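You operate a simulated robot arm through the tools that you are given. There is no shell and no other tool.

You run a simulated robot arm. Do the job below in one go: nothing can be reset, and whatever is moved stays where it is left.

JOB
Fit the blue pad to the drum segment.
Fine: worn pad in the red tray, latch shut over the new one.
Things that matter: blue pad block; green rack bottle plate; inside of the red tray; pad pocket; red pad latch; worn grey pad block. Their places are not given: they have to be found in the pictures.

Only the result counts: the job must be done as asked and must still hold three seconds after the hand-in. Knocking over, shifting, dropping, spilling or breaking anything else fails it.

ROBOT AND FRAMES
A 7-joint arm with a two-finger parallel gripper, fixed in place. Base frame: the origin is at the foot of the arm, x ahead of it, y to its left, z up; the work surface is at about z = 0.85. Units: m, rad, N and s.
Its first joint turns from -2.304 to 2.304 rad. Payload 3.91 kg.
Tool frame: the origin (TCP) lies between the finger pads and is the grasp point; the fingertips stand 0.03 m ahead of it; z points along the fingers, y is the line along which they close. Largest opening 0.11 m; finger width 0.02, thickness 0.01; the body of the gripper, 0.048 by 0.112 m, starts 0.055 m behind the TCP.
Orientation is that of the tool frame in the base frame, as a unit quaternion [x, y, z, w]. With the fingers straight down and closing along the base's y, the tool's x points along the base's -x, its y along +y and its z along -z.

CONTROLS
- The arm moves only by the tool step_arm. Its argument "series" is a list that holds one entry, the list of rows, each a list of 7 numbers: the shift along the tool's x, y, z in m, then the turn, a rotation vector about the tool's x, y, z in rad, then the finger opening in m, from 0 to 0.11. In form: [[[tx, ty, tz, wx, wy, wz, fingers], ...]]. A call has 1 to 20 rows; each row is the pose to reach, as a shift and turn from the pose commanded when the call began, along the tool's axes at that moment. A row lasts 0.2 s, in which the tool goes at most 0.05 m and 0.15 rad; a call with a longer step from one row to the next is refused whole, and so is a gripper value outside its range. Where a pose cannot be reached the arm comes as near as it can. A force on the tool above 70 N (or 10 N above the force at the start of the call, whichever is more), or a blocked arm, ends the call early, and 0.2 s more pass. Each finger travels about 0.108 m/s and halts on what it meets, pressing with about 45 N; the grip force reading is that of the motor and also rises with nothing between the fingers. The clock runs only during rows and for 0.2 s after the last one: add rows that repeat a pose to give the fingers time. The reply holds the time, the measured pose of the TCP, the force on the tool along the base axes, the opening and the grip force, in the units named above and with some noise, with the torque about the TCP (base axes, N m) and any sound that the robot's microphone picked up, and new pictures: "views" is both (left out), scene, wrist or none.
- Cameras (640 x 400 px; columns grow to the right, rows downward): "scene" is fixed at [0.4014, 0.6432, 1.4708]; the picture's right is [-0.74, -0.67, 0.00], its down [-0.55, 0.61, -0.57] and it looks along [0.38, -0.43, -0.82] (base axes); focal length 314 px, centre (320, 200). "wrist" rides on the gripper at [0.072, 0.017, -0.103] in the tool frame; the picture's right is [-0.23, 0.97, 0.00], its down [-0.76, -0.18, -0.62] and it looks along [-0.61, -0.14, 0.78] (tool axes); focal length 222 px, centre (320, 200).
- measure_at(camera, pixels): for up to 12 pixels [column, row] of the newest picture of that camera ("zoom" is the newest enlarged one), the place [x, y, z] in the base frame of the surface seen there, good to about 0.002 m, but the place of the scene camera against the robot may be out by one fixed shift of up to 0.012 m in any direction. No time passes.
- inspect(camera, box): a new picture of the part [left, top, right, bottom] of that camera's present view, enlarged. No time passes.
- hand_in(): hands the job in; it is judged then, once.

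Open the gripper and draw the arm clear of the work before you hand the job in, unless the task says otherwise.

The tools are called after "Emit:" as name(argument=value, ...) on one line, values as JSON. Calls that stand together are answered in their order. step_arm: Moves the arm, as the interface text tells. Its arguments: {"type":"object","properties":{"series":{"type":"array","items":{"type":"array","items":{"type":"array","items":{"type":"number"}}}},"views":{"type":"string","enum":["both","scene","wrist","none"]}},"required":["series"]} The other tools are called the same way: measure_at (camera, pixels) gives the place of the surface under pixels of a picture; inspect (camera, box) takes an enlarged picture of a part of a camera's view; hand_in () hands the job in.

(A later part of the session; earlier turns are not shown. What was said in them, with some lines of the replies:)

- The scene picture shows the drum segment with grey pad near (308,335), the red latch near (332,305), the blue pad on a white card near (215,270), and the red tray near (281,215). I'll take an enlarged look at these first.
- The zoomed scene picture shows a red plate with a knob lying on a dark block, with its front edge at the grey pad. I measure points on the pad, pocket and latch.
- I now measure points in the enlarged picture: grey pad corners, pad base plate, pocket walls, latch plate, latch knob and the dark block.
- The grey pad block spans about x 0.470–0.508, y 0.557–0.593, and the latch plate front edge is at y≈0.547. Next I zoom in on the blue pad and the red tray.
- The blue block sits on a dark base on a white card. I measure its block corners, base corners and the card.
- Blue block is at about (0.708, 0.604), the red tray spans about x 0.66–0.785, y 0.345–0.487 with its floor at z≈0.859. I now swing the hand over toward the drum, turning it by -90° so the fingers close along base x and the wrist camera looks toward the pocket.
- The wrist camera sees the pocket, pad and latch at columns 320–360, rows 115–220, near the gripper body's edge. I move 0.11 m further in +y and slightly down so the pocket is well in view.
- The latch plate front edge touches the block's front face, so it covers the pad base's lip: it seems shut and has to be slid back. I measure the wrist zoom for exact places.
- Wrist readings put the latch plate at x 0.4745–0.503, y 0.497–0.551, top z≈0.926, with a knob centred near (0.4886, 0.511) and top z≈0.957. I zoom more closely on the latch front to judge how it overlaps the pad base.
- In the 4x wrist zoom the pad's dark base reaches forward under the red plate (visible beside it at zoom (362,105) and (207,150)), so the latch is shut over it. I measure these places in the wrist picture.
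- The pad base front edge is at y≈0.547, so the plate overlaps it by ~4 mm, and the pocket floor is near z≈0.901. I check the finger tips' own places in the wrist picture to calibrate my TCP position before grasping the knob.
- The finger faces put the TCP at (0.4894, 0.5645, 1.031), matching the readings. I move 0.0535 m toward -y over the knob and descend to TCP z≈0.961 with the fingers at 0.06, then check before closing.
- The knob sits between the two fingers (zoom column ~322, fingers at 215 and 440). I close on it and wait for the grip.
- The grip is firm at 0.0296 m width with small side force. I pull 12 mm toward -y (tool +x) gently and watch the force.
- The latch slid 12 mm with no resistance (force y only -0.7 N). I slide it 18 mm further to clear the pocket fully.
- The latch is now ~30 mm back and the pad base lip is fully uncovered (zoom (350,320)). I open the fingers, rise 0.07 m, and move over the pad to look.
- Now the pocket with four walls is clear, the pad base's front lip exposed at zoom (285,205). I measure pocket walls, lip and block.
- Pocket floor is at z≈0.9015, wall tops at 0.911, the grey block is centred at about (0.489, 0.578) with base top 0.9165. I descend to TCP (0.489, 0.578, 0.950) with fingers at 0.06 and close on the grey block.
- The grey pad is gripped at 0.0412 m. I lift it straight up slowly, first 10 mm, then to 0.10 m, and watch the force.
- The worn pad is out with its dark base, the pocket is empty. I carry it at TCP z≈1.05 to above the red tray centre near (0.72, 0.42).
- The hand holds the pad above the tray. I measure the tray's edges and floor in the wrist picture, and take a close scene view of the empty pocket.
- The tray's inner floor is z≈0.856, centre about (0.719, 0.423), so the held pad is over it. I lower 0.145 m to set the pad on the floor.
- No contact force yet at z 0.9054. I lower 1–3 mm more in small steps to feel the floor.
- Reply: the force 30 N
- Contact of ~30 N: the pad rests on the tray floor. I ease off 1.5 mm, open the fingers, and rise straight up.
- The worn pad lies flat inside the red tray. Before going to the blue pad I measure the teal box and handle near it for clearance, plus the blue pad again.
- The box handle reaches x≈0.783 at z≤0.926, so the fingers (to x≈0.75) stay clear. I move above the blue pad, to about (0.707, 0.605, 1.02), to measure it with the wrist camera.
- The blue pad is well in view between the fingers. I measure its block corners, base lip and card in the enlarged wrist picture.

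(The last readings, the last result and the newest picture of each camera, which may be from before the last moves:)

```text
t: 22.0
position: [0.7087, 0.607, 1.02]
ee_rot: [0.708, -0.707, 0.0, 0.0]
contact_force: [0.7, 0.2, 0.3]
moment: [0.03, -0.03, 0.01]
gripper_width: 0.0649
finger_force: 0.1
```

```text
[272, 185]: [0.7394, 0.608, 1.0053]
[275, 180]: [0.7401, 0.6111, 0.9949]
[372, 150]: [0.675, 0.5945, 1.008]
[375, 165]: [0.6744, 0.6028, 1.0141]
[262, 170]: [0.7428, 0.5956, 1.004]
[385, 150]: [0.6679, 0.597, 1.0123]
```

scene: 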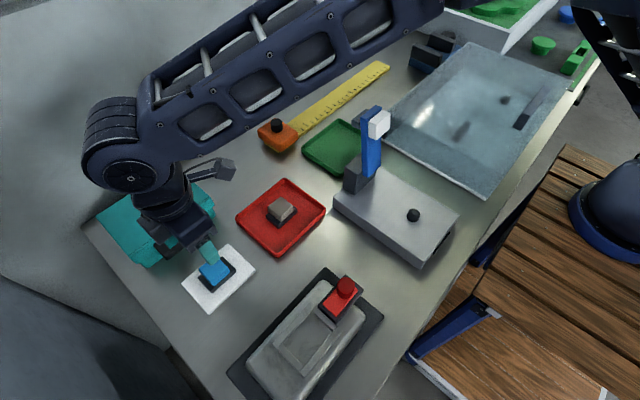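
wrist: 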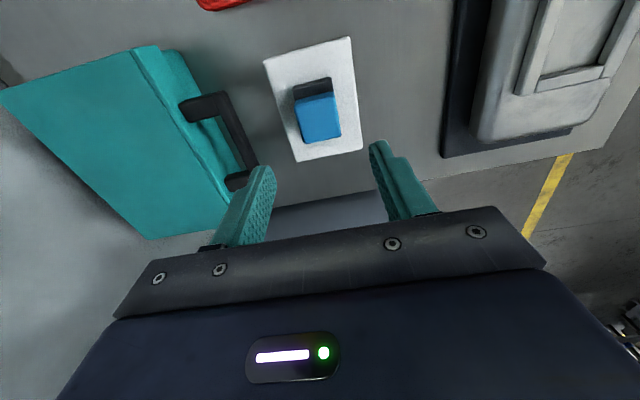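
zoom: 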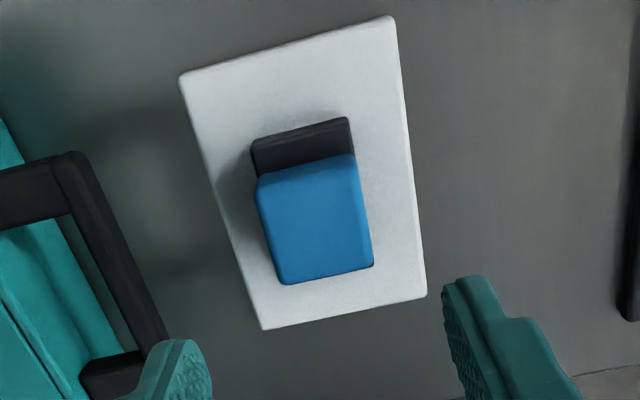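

Blue block centre is (0.7085, 0.6085), its top 0.903, base top 0.879, card 0.863. I descend to TCP z≈0.9125 around it and close.

Emit:
step_arm(series=[[[-0.0025, -0.001, 0.03, 0, 0, 0, 0.065], [-0.0025, -0.001, 0.06, 0, 0, 0, 0.065], [-0.0025, -0.001, 0.09, 0, 0, 0, 0.065], [-0.0025, -0.001, 0.1075, 0, 0, 0, 0.065], [-0.0025, -0.001, 0.1075, 0, 0, 0, 0.06], [-0.0025, -0.001, 0.1075, 0, 0, 0, 0.045], [-0.0025, -0.001, 0.1075, 0, 0, 0, 0.025], [-0.0025, -0.001, 0.1075, 0, 0, 0, 0.025], [-0.0025, -0.001, 0.1075, 0, 0, 0, 0.025]]], views="both")

Emit:
inspect(camera="wrist", box=[180, 80, 460, 255])

```text
t: 24.0
position: [0.7093, 0.6065, 0.9121]
ee_rot: [0.707, -0.707, 0.0, 0.0]
contact_force: [0.3, 0.1, 1.1]
moment: [0.0, -0.05, 0.0]
gripper_width: 0.0413
finger_force: 45.3
```

scene: 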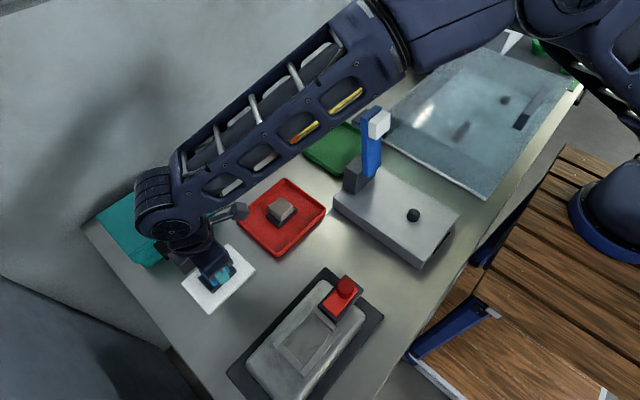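
wrist: 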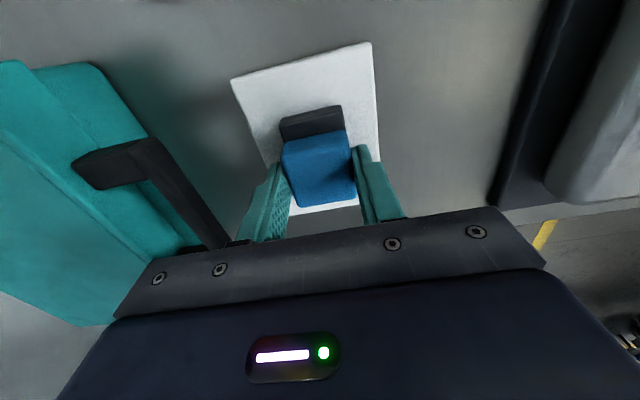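

```text
2.29 times, centred on (320, 168) of wrist
```

zoom: 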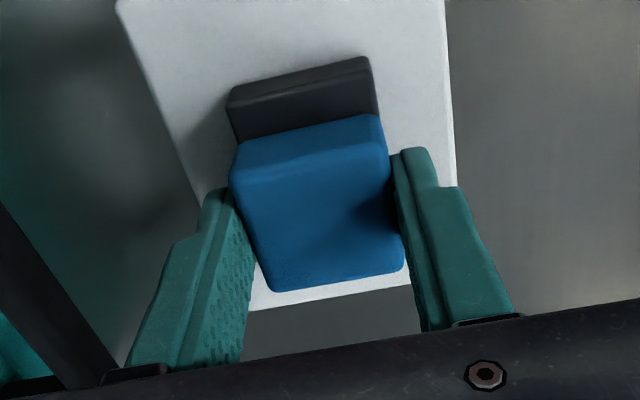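

The blue pad is gripped at 0.0413 m, almost in the same place in the hand as the grey one was. I lift it straight up by 0.13 m.

Emit:
step_arm(series=[[[0, 0, -0.005, 0, 0, 0, 0.025], [0, 0, -0.015, 0, 0, 0, 0.025], [0, 0, -0.035, 0, 0, 0, 0.025], [0, 0, -0.065, 0, 0, 0, 0.025], [0, 0, -0.1, 0, 0, 0, 0.025], [0, 0, -0.13, 0, 0, 0, 0.025], [0, 0, -0.13, 0, 0, 0, 0.025]]], views="both")

Emit:
inspect(camera="wrist", box=[180, 80, 460, 255])

```text
t: 25.6
position: [0.7099, 0.6087, 1.0425]
ee_rot: [-0.707, 0.708, -0.001, 0.0]
contact_force: [0.5, 0.2, -1.6]
moment: [0.02, -0.02, -0.01]
gripper_width: 0.0407
finger_force: 45.0
```

scene: 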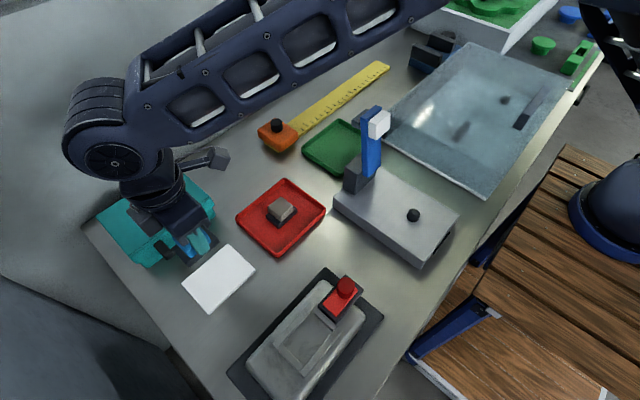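
wrist: 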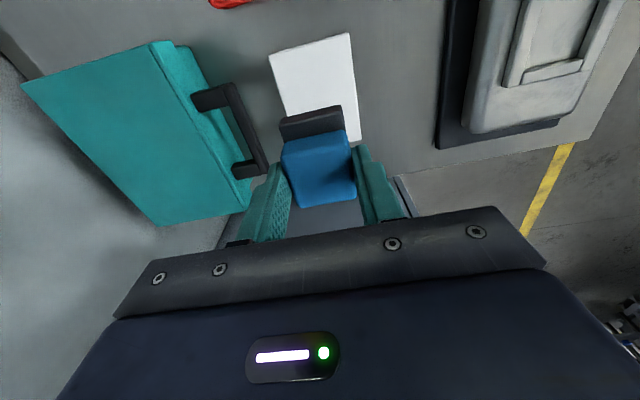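

```text
2.29 times, centred on (320, 168) of wrist
```

zoom: 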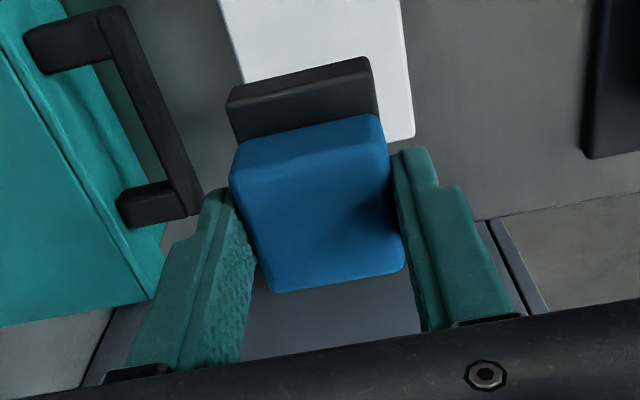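

The blue pad hangs level in the hand. I measure its base front lip and block relative to the hand.

Emit:
measure_at(camera="zoom", pixels=[[235, 100], [365, 64], [300, 85], [240, 130], [372, 105], [310, 125], [240, 160], [380, 125], [262, 285], [398, 268], [320, 210], [232, 112]])

```text
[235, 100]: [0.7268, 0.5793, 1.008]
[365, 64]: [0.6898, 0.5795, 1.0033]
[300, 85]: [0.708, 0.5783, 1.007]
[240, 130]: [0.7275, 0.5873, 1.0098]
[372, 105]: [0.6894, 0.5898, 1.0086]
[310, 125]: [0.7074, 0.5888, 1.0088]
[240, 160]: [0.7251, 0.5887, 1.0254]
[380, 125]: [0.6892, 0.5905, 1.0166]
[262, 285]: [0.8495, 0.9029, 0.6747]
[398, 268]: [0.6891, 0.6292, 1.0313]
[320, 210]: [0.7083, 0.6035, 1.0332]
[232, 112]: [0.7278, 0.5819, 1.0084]
```

The base front edge is at y≈0.578 while the TCP is at ≈0.608, matching the grey pad's grip. I carry it to directly above the pocket at (0.489, 0.578) at the same height.

Emit:
step_arm(series=[[[0.005, 0.0366, 0, 0, 0, 0, 0.025], [0.01, 0.0732, 0, 0, 0, 0, 0.025], [0.015, 0.1098, 0, 0, 0, 0, 0.025], [0.02, 0.1463, 0, 0, 0, 0, 0.025], [0.025, 0.1829, 0, 0, 0, 0, 0.025], [0.03, 0.2195, 0, 0, 0, 0, 0.025], [0.03, 0.2195, 0, 0, 0, 0, 0.025]]], views="both")

Emit:
inspect(camera="wrist", box=[220, 20, 420, 220])

```text
t: 27.2
position: [0.4892, 0.5785, 1.0441]
ee_rot: [-0.707, 0.708, 0.001, -0.001]
contact_force: [0.0, -0.9, -1.5]
moment: [0.03, 0.03, -0.02]
gripper_width: 0.0408
finger_force: 44.8
```

scene: 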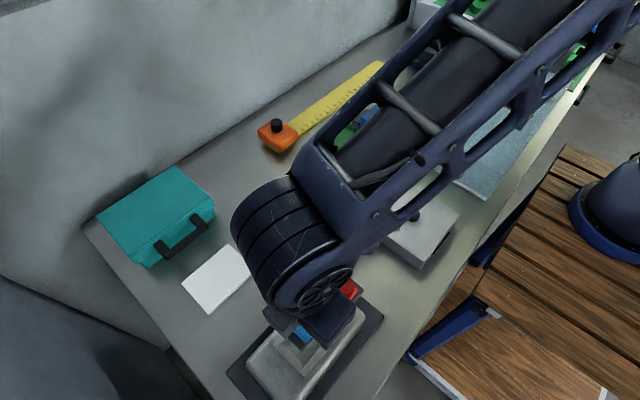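
wrist: 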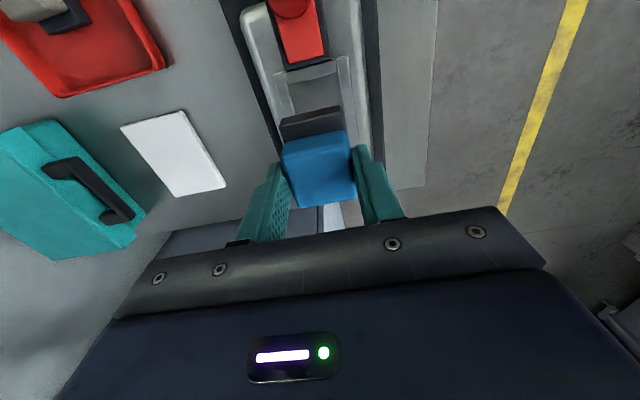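

```text
2.00 times, centred on (320, 120) of wrist
```

zoom: 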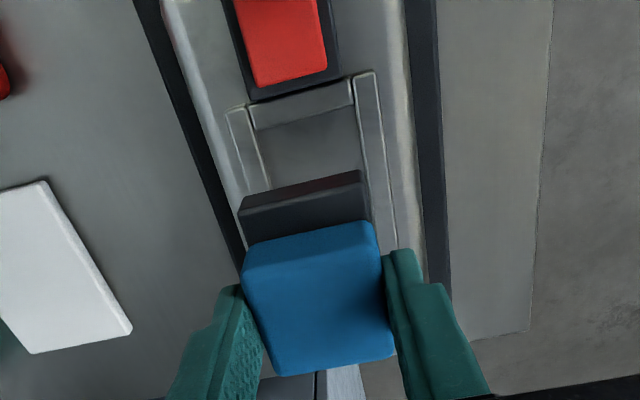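

The blue pad hangs above the pocket. I measure the inner pocket walls and the base's front corners to confirm alignment before lowering.

Emit:
measure_at(camera="zoom", pixels=[[242, 205], [362, 175], [300, 192], [250, 135], [262, 175], [245, 145], [358, 120], [365, 165], [300, 115], [300, 122], [335, 110], [310, 150]])

Emit:
measure_at(camera="zoom", pixels=[[255, 150], [258, 150], [262, 150], [265, 150], [356, 140], [360, 140], [363, 140], [366, 140], [300, 118], [300, 125], [300, 130], [300, 110]])

```text
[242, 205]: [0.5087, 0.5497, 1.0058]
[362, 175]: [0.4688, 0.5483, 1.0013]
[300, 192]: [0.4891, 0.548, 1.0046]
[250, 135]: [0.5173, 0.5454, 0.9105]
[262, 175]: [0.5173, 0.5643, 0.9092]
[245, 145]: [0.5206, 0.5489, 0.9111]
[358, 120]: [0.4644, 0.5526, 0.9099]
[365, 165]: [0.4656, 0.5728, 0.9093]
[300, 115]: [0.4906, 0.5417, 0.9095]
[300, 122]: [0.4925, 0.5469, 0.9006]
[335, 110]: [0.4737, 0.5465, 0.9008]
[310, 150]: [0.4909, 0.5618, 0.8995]
```

```text
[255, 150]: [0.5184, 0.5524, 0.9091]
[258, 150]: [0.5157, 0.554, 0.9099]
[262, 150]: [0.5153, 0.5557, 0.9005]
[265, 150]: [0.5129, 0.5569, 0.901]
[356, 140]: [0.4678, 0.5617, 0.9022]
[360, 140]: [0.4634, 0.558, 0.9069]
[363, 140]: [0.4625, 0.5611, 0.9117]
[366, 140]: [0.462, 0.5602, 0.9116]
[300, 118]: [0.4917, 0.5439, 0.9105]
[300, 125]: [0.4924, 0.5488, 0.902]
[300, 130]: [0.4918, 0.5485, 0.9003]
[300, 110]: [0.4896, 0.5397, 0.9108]
```

Base front corners (x 0.468–0.509, y 0.548) lie inside the pocket's inner walls (x 0.4635–0.5155, y>0.544). I lower 0.089 m, then stop to check before the last few millimetres.

Emit:
step_arm(series=[[[0, 0, 0.025, 0, 0, 0, 0.025], [0, 0, 0.05, 0, 0, 0, 0.025], [0, 0, 0.068, 0, 0, 0, 0.025], [0, 0, 0.08, 0, 0, 0, 0.025], [0, 0, 0.086, 0, 0, 0, 0.025], [0, 0, 0.089, 0, 0, 0, 0.025], [0, 0, 0.089, 0, 0, 0, 0.025]]], views="wrist")

Emit:
inspect(camera="wrist", box=[220, 20, 420, 220])

```text
t: 28.8
position: [0.4896, 0.578, 0.9542]
ee_rot: [-0.706, 0.708, 0.0, 0.0]
contact_force: [-0.2, 0.0, -0.8]
moment: [0.03, -0.01, 0.06]
gripper_width: 0.0409
finger_force: 44.9
```

wrist: 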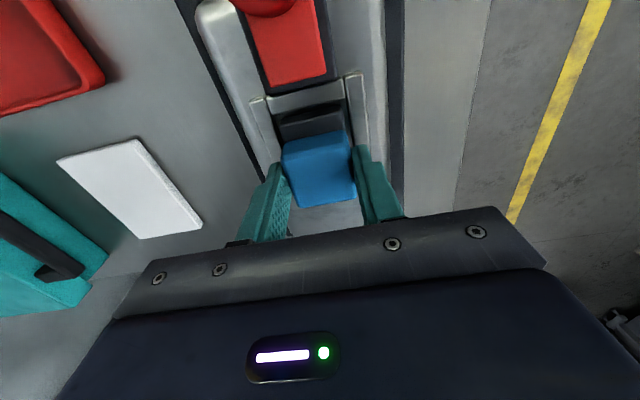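

```text
2.00 times, centred on (320, 120) of wrist
```

zoom: 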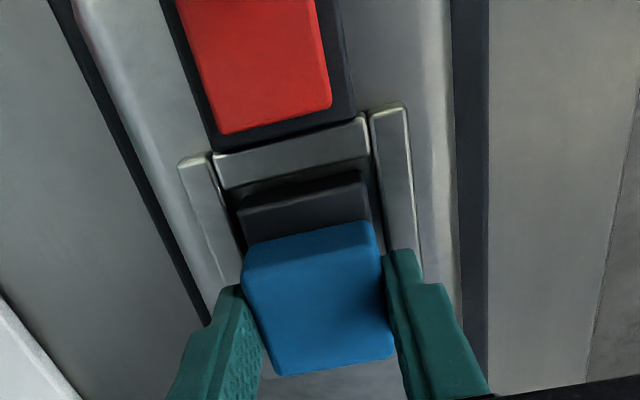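

No contact, and the base sits inside the walls with gaps on both sides. I lower in 1 mm steps until I feel the pocket floor.

Emit:
step_arm(series=[[[0, 0, 0.001, 0, 0, 0, 0.025], [0, 0, 0.002, 0, 0, 0, 0.025], [0, 0, 0.003, 0, 0, 0, 0.025], [0, 0, 0.004, 0, 0, 0, 0.025]]], views="wrist")

```text
t: 29.8
position: [0.4889, 0.5782, 0.9515]
ee_rot: [-0.707, 0.707, -0.001, 0.0]
contact_force: [-1.3, -3.4, 9.4]
moment: [-0.28, 0.08, -0.01]
gripper_width: 0.041
finger_force: 44.6
```

wrist: 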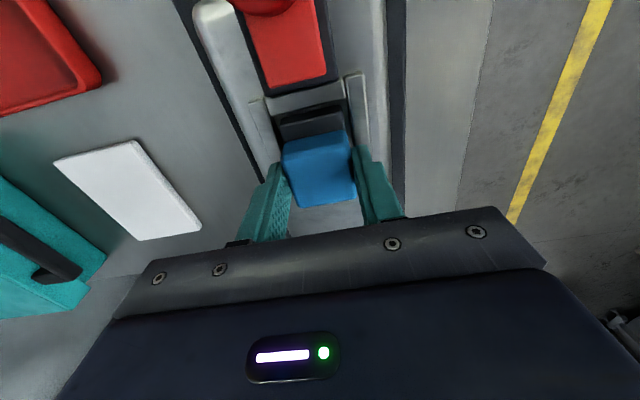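

Contact begins (9.4 N up at z≈0.951), consistent with the floor. I press 1 mm more to confirm it is seated, and measure the heights.

Emit:
step_arm(series=[[[0, 0, 0.0005, 0, 0, 0, 0.025], [0, 0, 0.001, 0, 0, 0, 0.025], [0, 0, 0.001, 0, 0, 0, 0.025]]], views="wrist")

Emit:
inspect(camera="wrist", box=[220, 20, 420, 220])

Emit:
measure_at(camera="zoom", pixels=[[300, 210], [250, 225], [350, 195], [310, 290], [300, 165], [385, 160], [215, 220], [265, 245], [365, 225]])

```text
t: 30.6
position: [0.4903, 0.578, 0.9508]
ee_rot: [-0.707, 0.707, 0.0, 0.002]
contact_force: [1.9, -3.8, 32.1]
moment: [-0.47, 0.0, 0.0]
gripper_width: 0.041
finger_force: 44.7
```

wrist: 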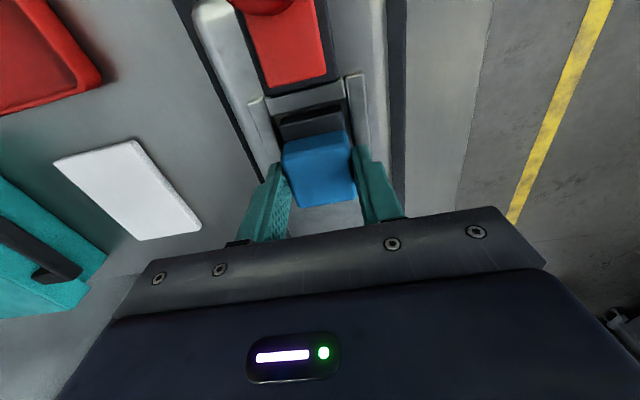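

```text
2.00 times, centred on (320, 120) of wrist
```

zoom: 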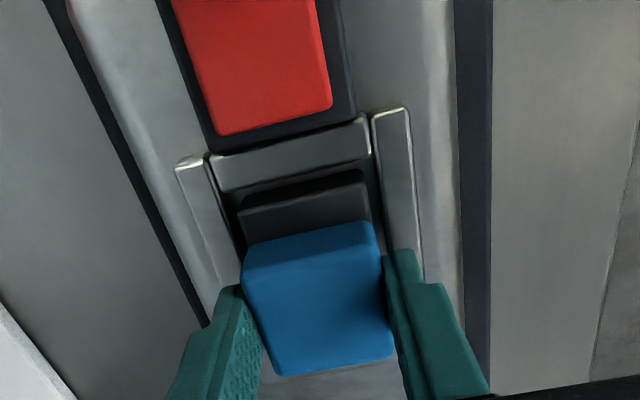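

```text
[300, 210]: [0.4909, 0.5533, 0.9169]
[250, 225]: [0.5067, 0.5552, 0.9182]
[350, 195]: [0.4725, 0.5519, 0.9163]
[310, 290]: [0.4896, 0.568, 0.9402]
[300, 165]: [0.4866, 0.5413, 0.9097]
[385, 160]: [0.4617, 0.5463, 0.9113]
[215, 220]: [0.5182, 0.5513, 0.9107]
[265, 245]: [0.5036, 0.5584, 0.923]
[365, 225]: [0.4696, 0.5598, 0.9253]
```

Base top now reads z≈0.917, the same as the worn pad had, so the blue pad is seated. I ease off, open the fingers, rise, and go back to view.

Emit:
step_arm(series=[[[0, 0, -0.0012, 0, 0, 0, 0.025], [0, 0, -0.0012, 0, 0, 0, 0.045], [0, 0, -0.0012, 0, 0, 0, 0.06], [0, 0, -0.0012, 0, 0, 0, 0.06], [0, 0, -0.02, 0, 0, 0, 0.06], [0, 0, -0.05, 0, 0, 0, 0.06], [0, 0, -0.082, 0, 0, 0, 0.06], [0, 0, -0.082, 0, 0, 0, 0.06]]], views="both")

Emit:
inspect(camera="wrist", box=[250, 10, 410, 190])

Emit:
measure_at(camera="zoom", pixels=[[300, 250], [300, 200]])

```text
t: 32.4
position: [0.4907, 0.5784, 1.0314]
ee_rot: [0.708, -0.706, -0.001, 0.0]
contact_force: [-0.7, 0.7, -0.2]
moment: [0.01, 0.01, 0.0]
gripper_width: 0.0602
finger_force: 0.0
```

scene: 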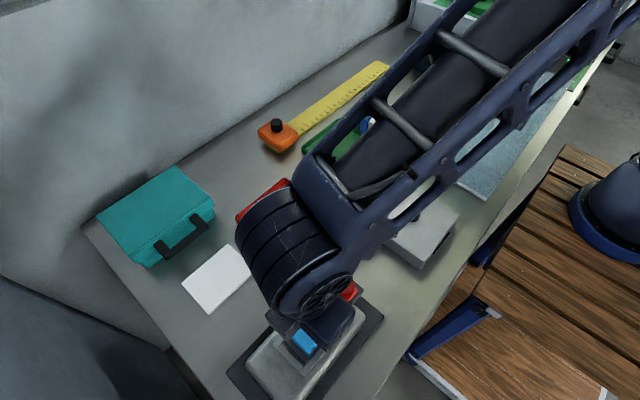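
wrist: 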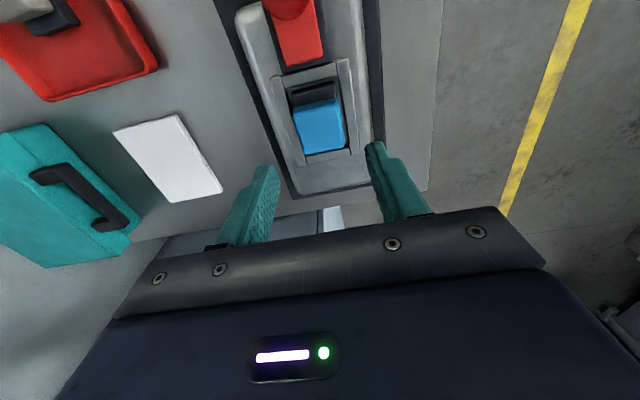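

```text
2.22 times, centred on (330, 100) of wrist
```

zoom: 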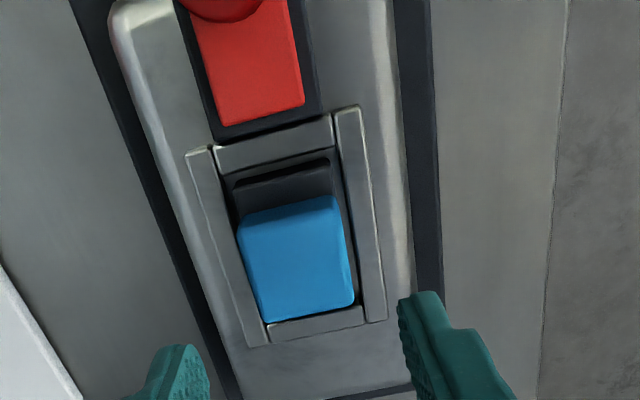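

```text
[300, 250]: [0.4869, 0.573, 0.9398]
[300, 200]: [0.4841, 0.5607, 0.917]
```

The blue pad sits squarely in the pocket. Now I move back over the latch knob (y≈0.481), descend to TCP z≈0.961 with open fingers.

Emit:
step_arm(series=[[[0.035, 0, 0, 0, 0, 0, 0.06], [0.07, 0, 0, 0, 0, 0, 0.06], [0.0965, 0, 0, 0, 0, 0, 0.06], [0.0965, 0, 0.025, 0, 0, 0, 0.06], [0.0965, 0, 0.05, 0, 0, 0, 0.06], [0.0965, 0, 0.0695, 0, 0, 0, 0.06], [0.0965, 0, 0.0695, 0, 0, 0, 0.06]]], views="wrist")

Emit:
inspect(camera="wrist", box=[180, 80, 460, 255])

```text
t: 34.0
position: [0.4903, 0.4816, 0.9612]
ee_rot: [-0.707, 0.708, 0.0, 0.0]
contact_force: [0.1, 1.1, 0.2]
moment: [0.01, 0.03, 0.04]
gripper_width: 0.06
finger_force: 0.1
```

wrist: 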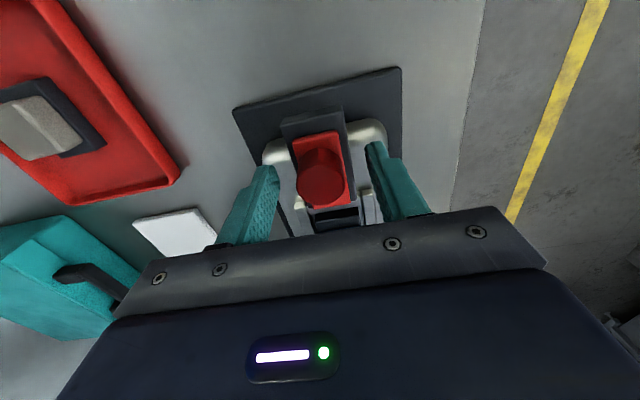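

```text
2.29 times, centred on (320, 168) of wrist
```

zoom: 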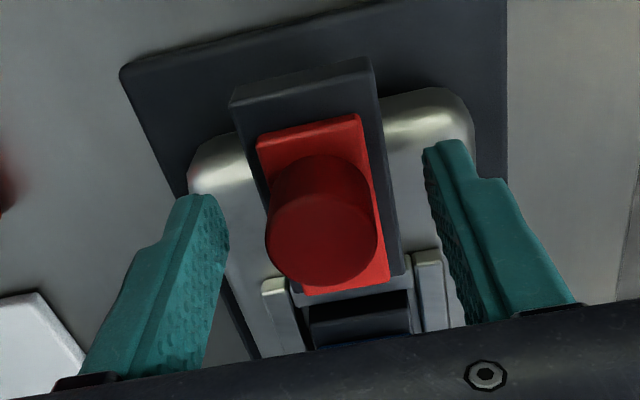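

The knob is centred between the fingers. I close, then in the same call slide 20 mm toward +y.

Emit:
step_arm(series=[[[0, -0.0005, 0, 0, 0, 0, 0.04], [0, -0.0005, 0, 0, 0, 0, 0.015], [0, -0.0005, 0, 0, 0, 0, 0.015], [-0.004, -0.0005, 0, 0, 0, 0, 0.015], [-0.008, -0.0005, 0, 0, 0, 0, 0.015], [-0.012, -0.0005, 0, 0, 0, 0, 0.015], [-0.016, -0.0005, 0, 0, 0, 0, 0.015], [-0.02, -0.0005, 0, 0, 0, 0, 0.015], [-0.02, -0.0005, 0, 0, 0, 0, 0.015]]], views="wrist")

Emit:
inspect(camera="wrist", box=[180, 80, 460, 255])

```text
t: 36.0
position: [0.4901, 0.502, 0.9614]
ee_rot: [-0.707, 0.708, 0.0, 0.0]
contact_force: [-6.8, -0.2, -7.8]
moment: [0.96, -0.02, 0.03]
gripper_width: 0.0298
finger_force: 44.6
```

wrist: 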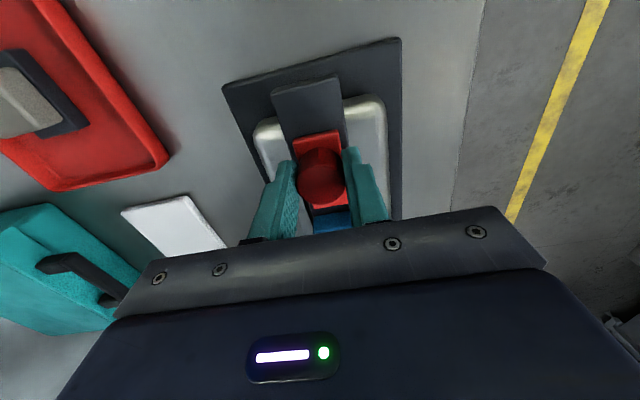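

```text
2.29 times, centred on (320, 168) of wrist
```

zoom: 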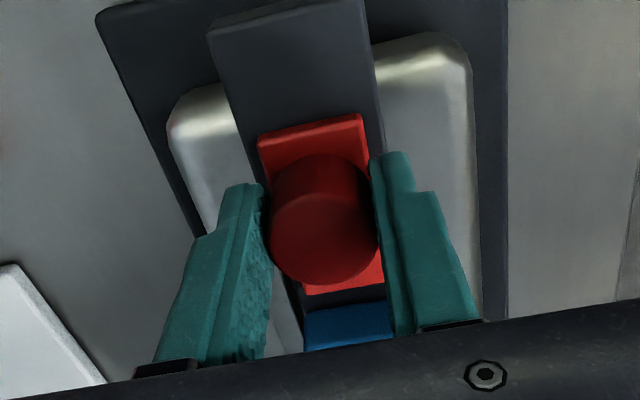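

The latch followed 20 mm, no resistance along y. I slide the last ~9 mm in small steps, watching the force.

Emit:
step_arm(series=[[[-0.002, 0, 0, 0, 0, 0, 0.015], [-0.004, 0, 0, 0, 0, 0, 0.015], [-0.006, 0, 0, 0, 0, 0, 0.015], [-0.008, 0, 0, 0, 0, 0, 0.015], [-0.0095, 0, 0, 0, 0, 0, 0.015], [-0.0095, 0, 0, 0, 0, 0, 0.015]]], views="wrist")

Emit:
inspect(camera="wrist", box=[180, 80, 460, 255])

```text
t: 37.4
position: [0.4897, 0.5106, 0.9615]
ee_rot: [-0.707, 0.707, -0.001, -0.001]
contact_force: [-8.8, 0.4, -17.2]
moment: [-0.35, 0.11, -0.03]
gripper_width: 0.0297
finger_force: 44.8
```

wrist: 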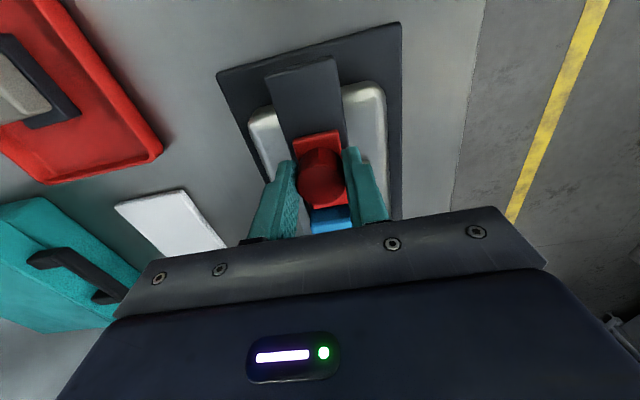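

```text
2.29 times, centred on (320, 168) of wrist
```

zoom: 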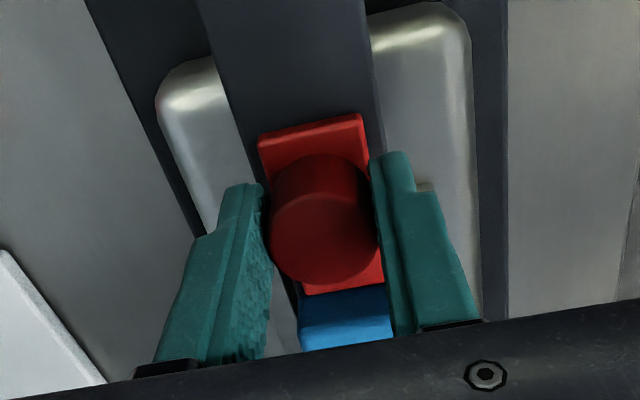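

The latch is now about back at its first place (y 0.5106 vs 0.5112 at first). I push 2 mm more in half-millimetre steps to feel for its end stop.

Emit:
step_arm(series=[[[-0.0005, 0, 0, 0, 0, 0, 0.015], [-0.001, 0, 0, 0, 0, 0, 0.015], [-0.0015, 0, 0, 0, 0, 0, 0.015], [-0.002, 0, 0, 0, 0, 0, 0.015], [-0.002, 0, 0, 0, 0, 0, 0.015]]], views="wrist")

Emit:
inspect(camera="wrist", box=[180, 80, 460, 255])

```text
t: 38.6
position: [0.4891, 0.5119, 0.9606]
ee_rot: [0.707, -0.707, 0.001, 0.001]
contact_force: [-17.1, -32.8, -8.7]
moment: [-0.71, 0.24, 0.14]
gripper_width: 0.0299
finger_force: 44.5
```

wrist: 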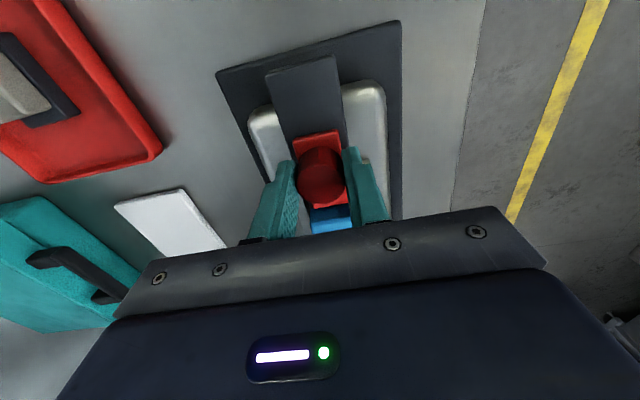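

```text
2.29 times, centred on (320, 168) of wrist
```

zoom: 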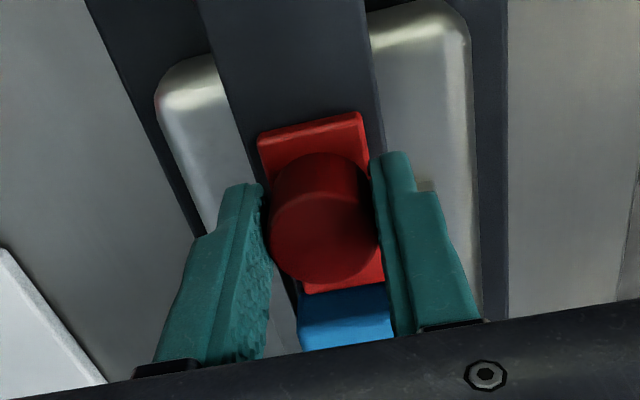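

A stop is felt (y force -32.8 N): the latch is fully shut at its first place. I open the fingers and rise straight up.

Emit:
step_arm(series=[[[-0.001, 0, 0, 0, 0, 0, 0.02], [-0.001, 0, 0, 0, 0, 0, 0.045], [-0.001, 0, 0, 0, 0, 0, 0.065], [-0.001, 0, 0, 0, 0, 0, 0.065], [-0.001, 0, -0.02, 0, 0, 0, 0.065], [-0.001, 0, -0.05, 0, 0, 0, 0.065], [-0.001, 0, -0.08, 0, 0, 0, 0.065], [-0.001, 0, -0.08, 0, 0, 0, 0.065]]], views="both")

Emit:
inspect(camera="wrist", box=[240, 20, 420, 200])

```text
t: 40.4
position: [0.4905, 0.514, 1.0415]
ee_rot: [0.707, -0.707, -0.001, 0.0]
contact_force: [-0.3, 0.7, -0.2]
moment: [0.06, -0.03, -0.01]
gripper_width: 0.0648
finger_force: 0.1
```

scene: 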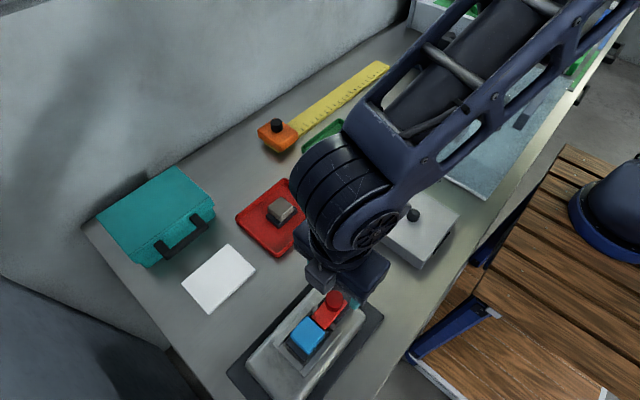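
wrist: 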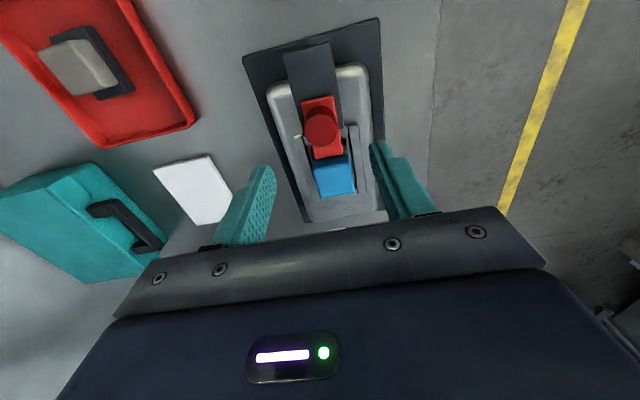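

```text
2.22 times, centred on (330, 110) of wrist
```

zoom: 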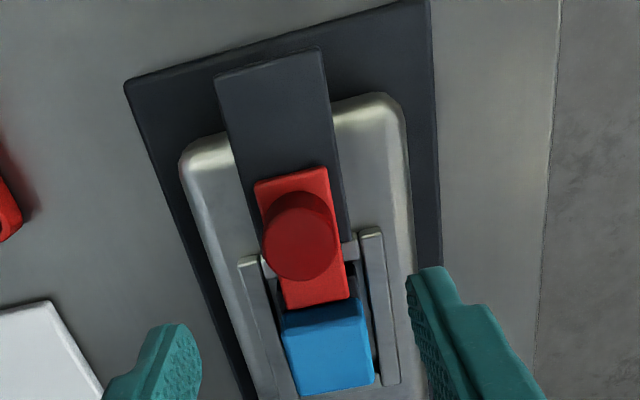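

The red plate covers the blue pad's lip again and the worn pad lies in the red tray. I raise the arm and draw it back toward the start position, then look everything over.

Emit:
step_arm(series=[[[0, 0, -0.04, 0, 0, 0, 0.09], [0, 0, -0.09, 0, 0, 0, 0.11], [0.02, 0.035, -0.09, 0, 0, 0, 0.11], [0.04, 0.07, -0.09, 0, 0, 0, 0.11], [0.06, 0.105, -0.09, 0, 0, 0, 0.11], [0.07, 0.13, -0.09, 0, 0, 0, 0.11], [0.07, 0.13, -0.09, 0, 0, 0, 0.11], [0.07, 0.13, -0.09, 0, 0, 0, 0.11]]], views="both")

Emit:
inspect(camera="scene", box=[240, 260, 380, 390])

Emit:
measure_at(camera="zoom", pixels=[[320, 200], [300, 230]])

Emit:
inspect(camera="scene", box=[220, 165, 340, 265])

```text
t: 42.2
position: [0.3605, 0.444, 1.1325]
ee_rot: [0.707, -0.707, 0.0, 0.0]
contact_force: [0.7, -0.8, -0.2]
moment: [-0.02, -0.01, 0.0]
gripper_width: 0.1101
finger_force: 0.2
```

scene: 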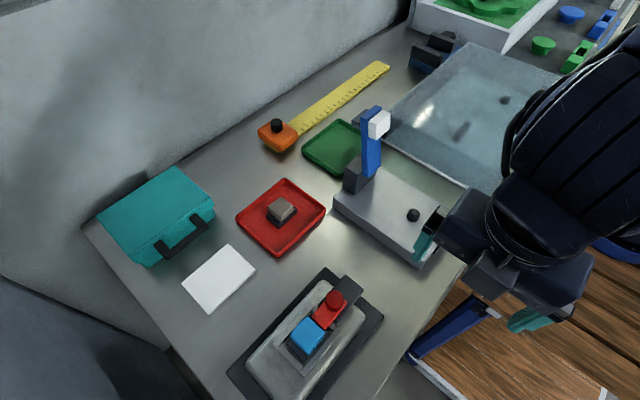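
wrist: 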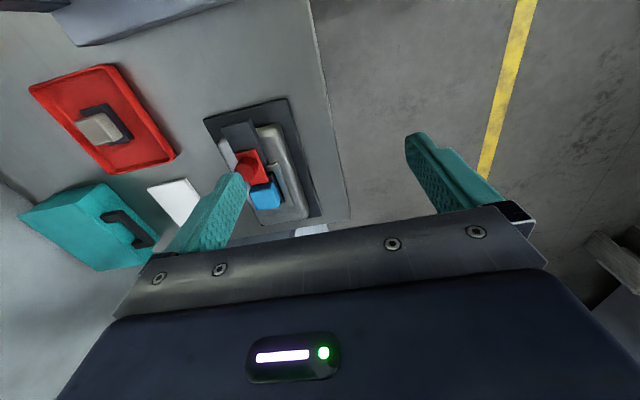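

```text
3.08 times, centred on (310, 325) of scene
```

zoom: 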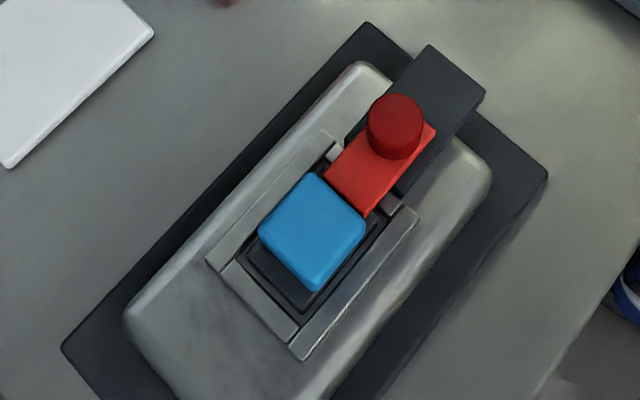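

```text
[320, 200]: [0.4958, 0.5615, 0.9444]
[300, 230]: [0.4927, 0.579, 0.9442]
```

```text
4.00 times, centred on (280, 215) of scene
```

zoom: 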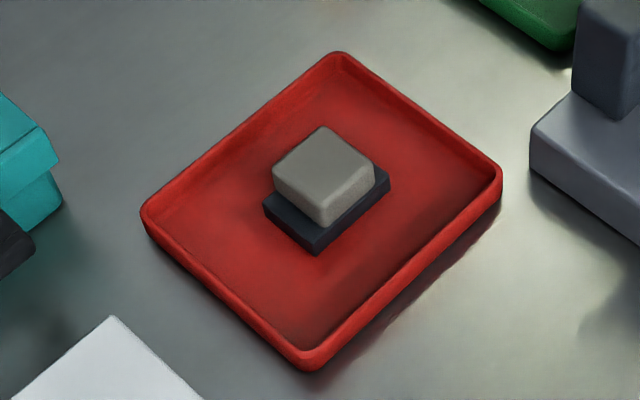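

All checks hold: the blue pad is seated in the pocket with the red latch shut against its stop (scene (330,305)), the worn pad lies inside the red tray (scene (281,210)), nothing else has moved, and the gripper is open and clear. I hand the job in.

Emit:
hand_in()

```text
The job is handed in.
```

The blue pad is fitted in the drum segment's pocket, and the red latch is shut over it. The worn grey pad is lying flat inside the red tray. I handed the job in; the reply confirmed only that, with no verdict.

- **New pad:** its base top reads the same height as the worn pad's did (about z = 0.917), so it is seated on the pocket floor.
- **Latch:** I slid it back until it met its end stop (about 33 N). That is the same place it was in at the start.
- **Surroundings:** nothing else in the final pictures looks moved. The white card the blue pad lay on is still on the table.
- **Arm:** the gripper is open and drawn back clear of the work, near its starting position.

I did not touch the green rack bottle plate, as the job did not seem to need it.
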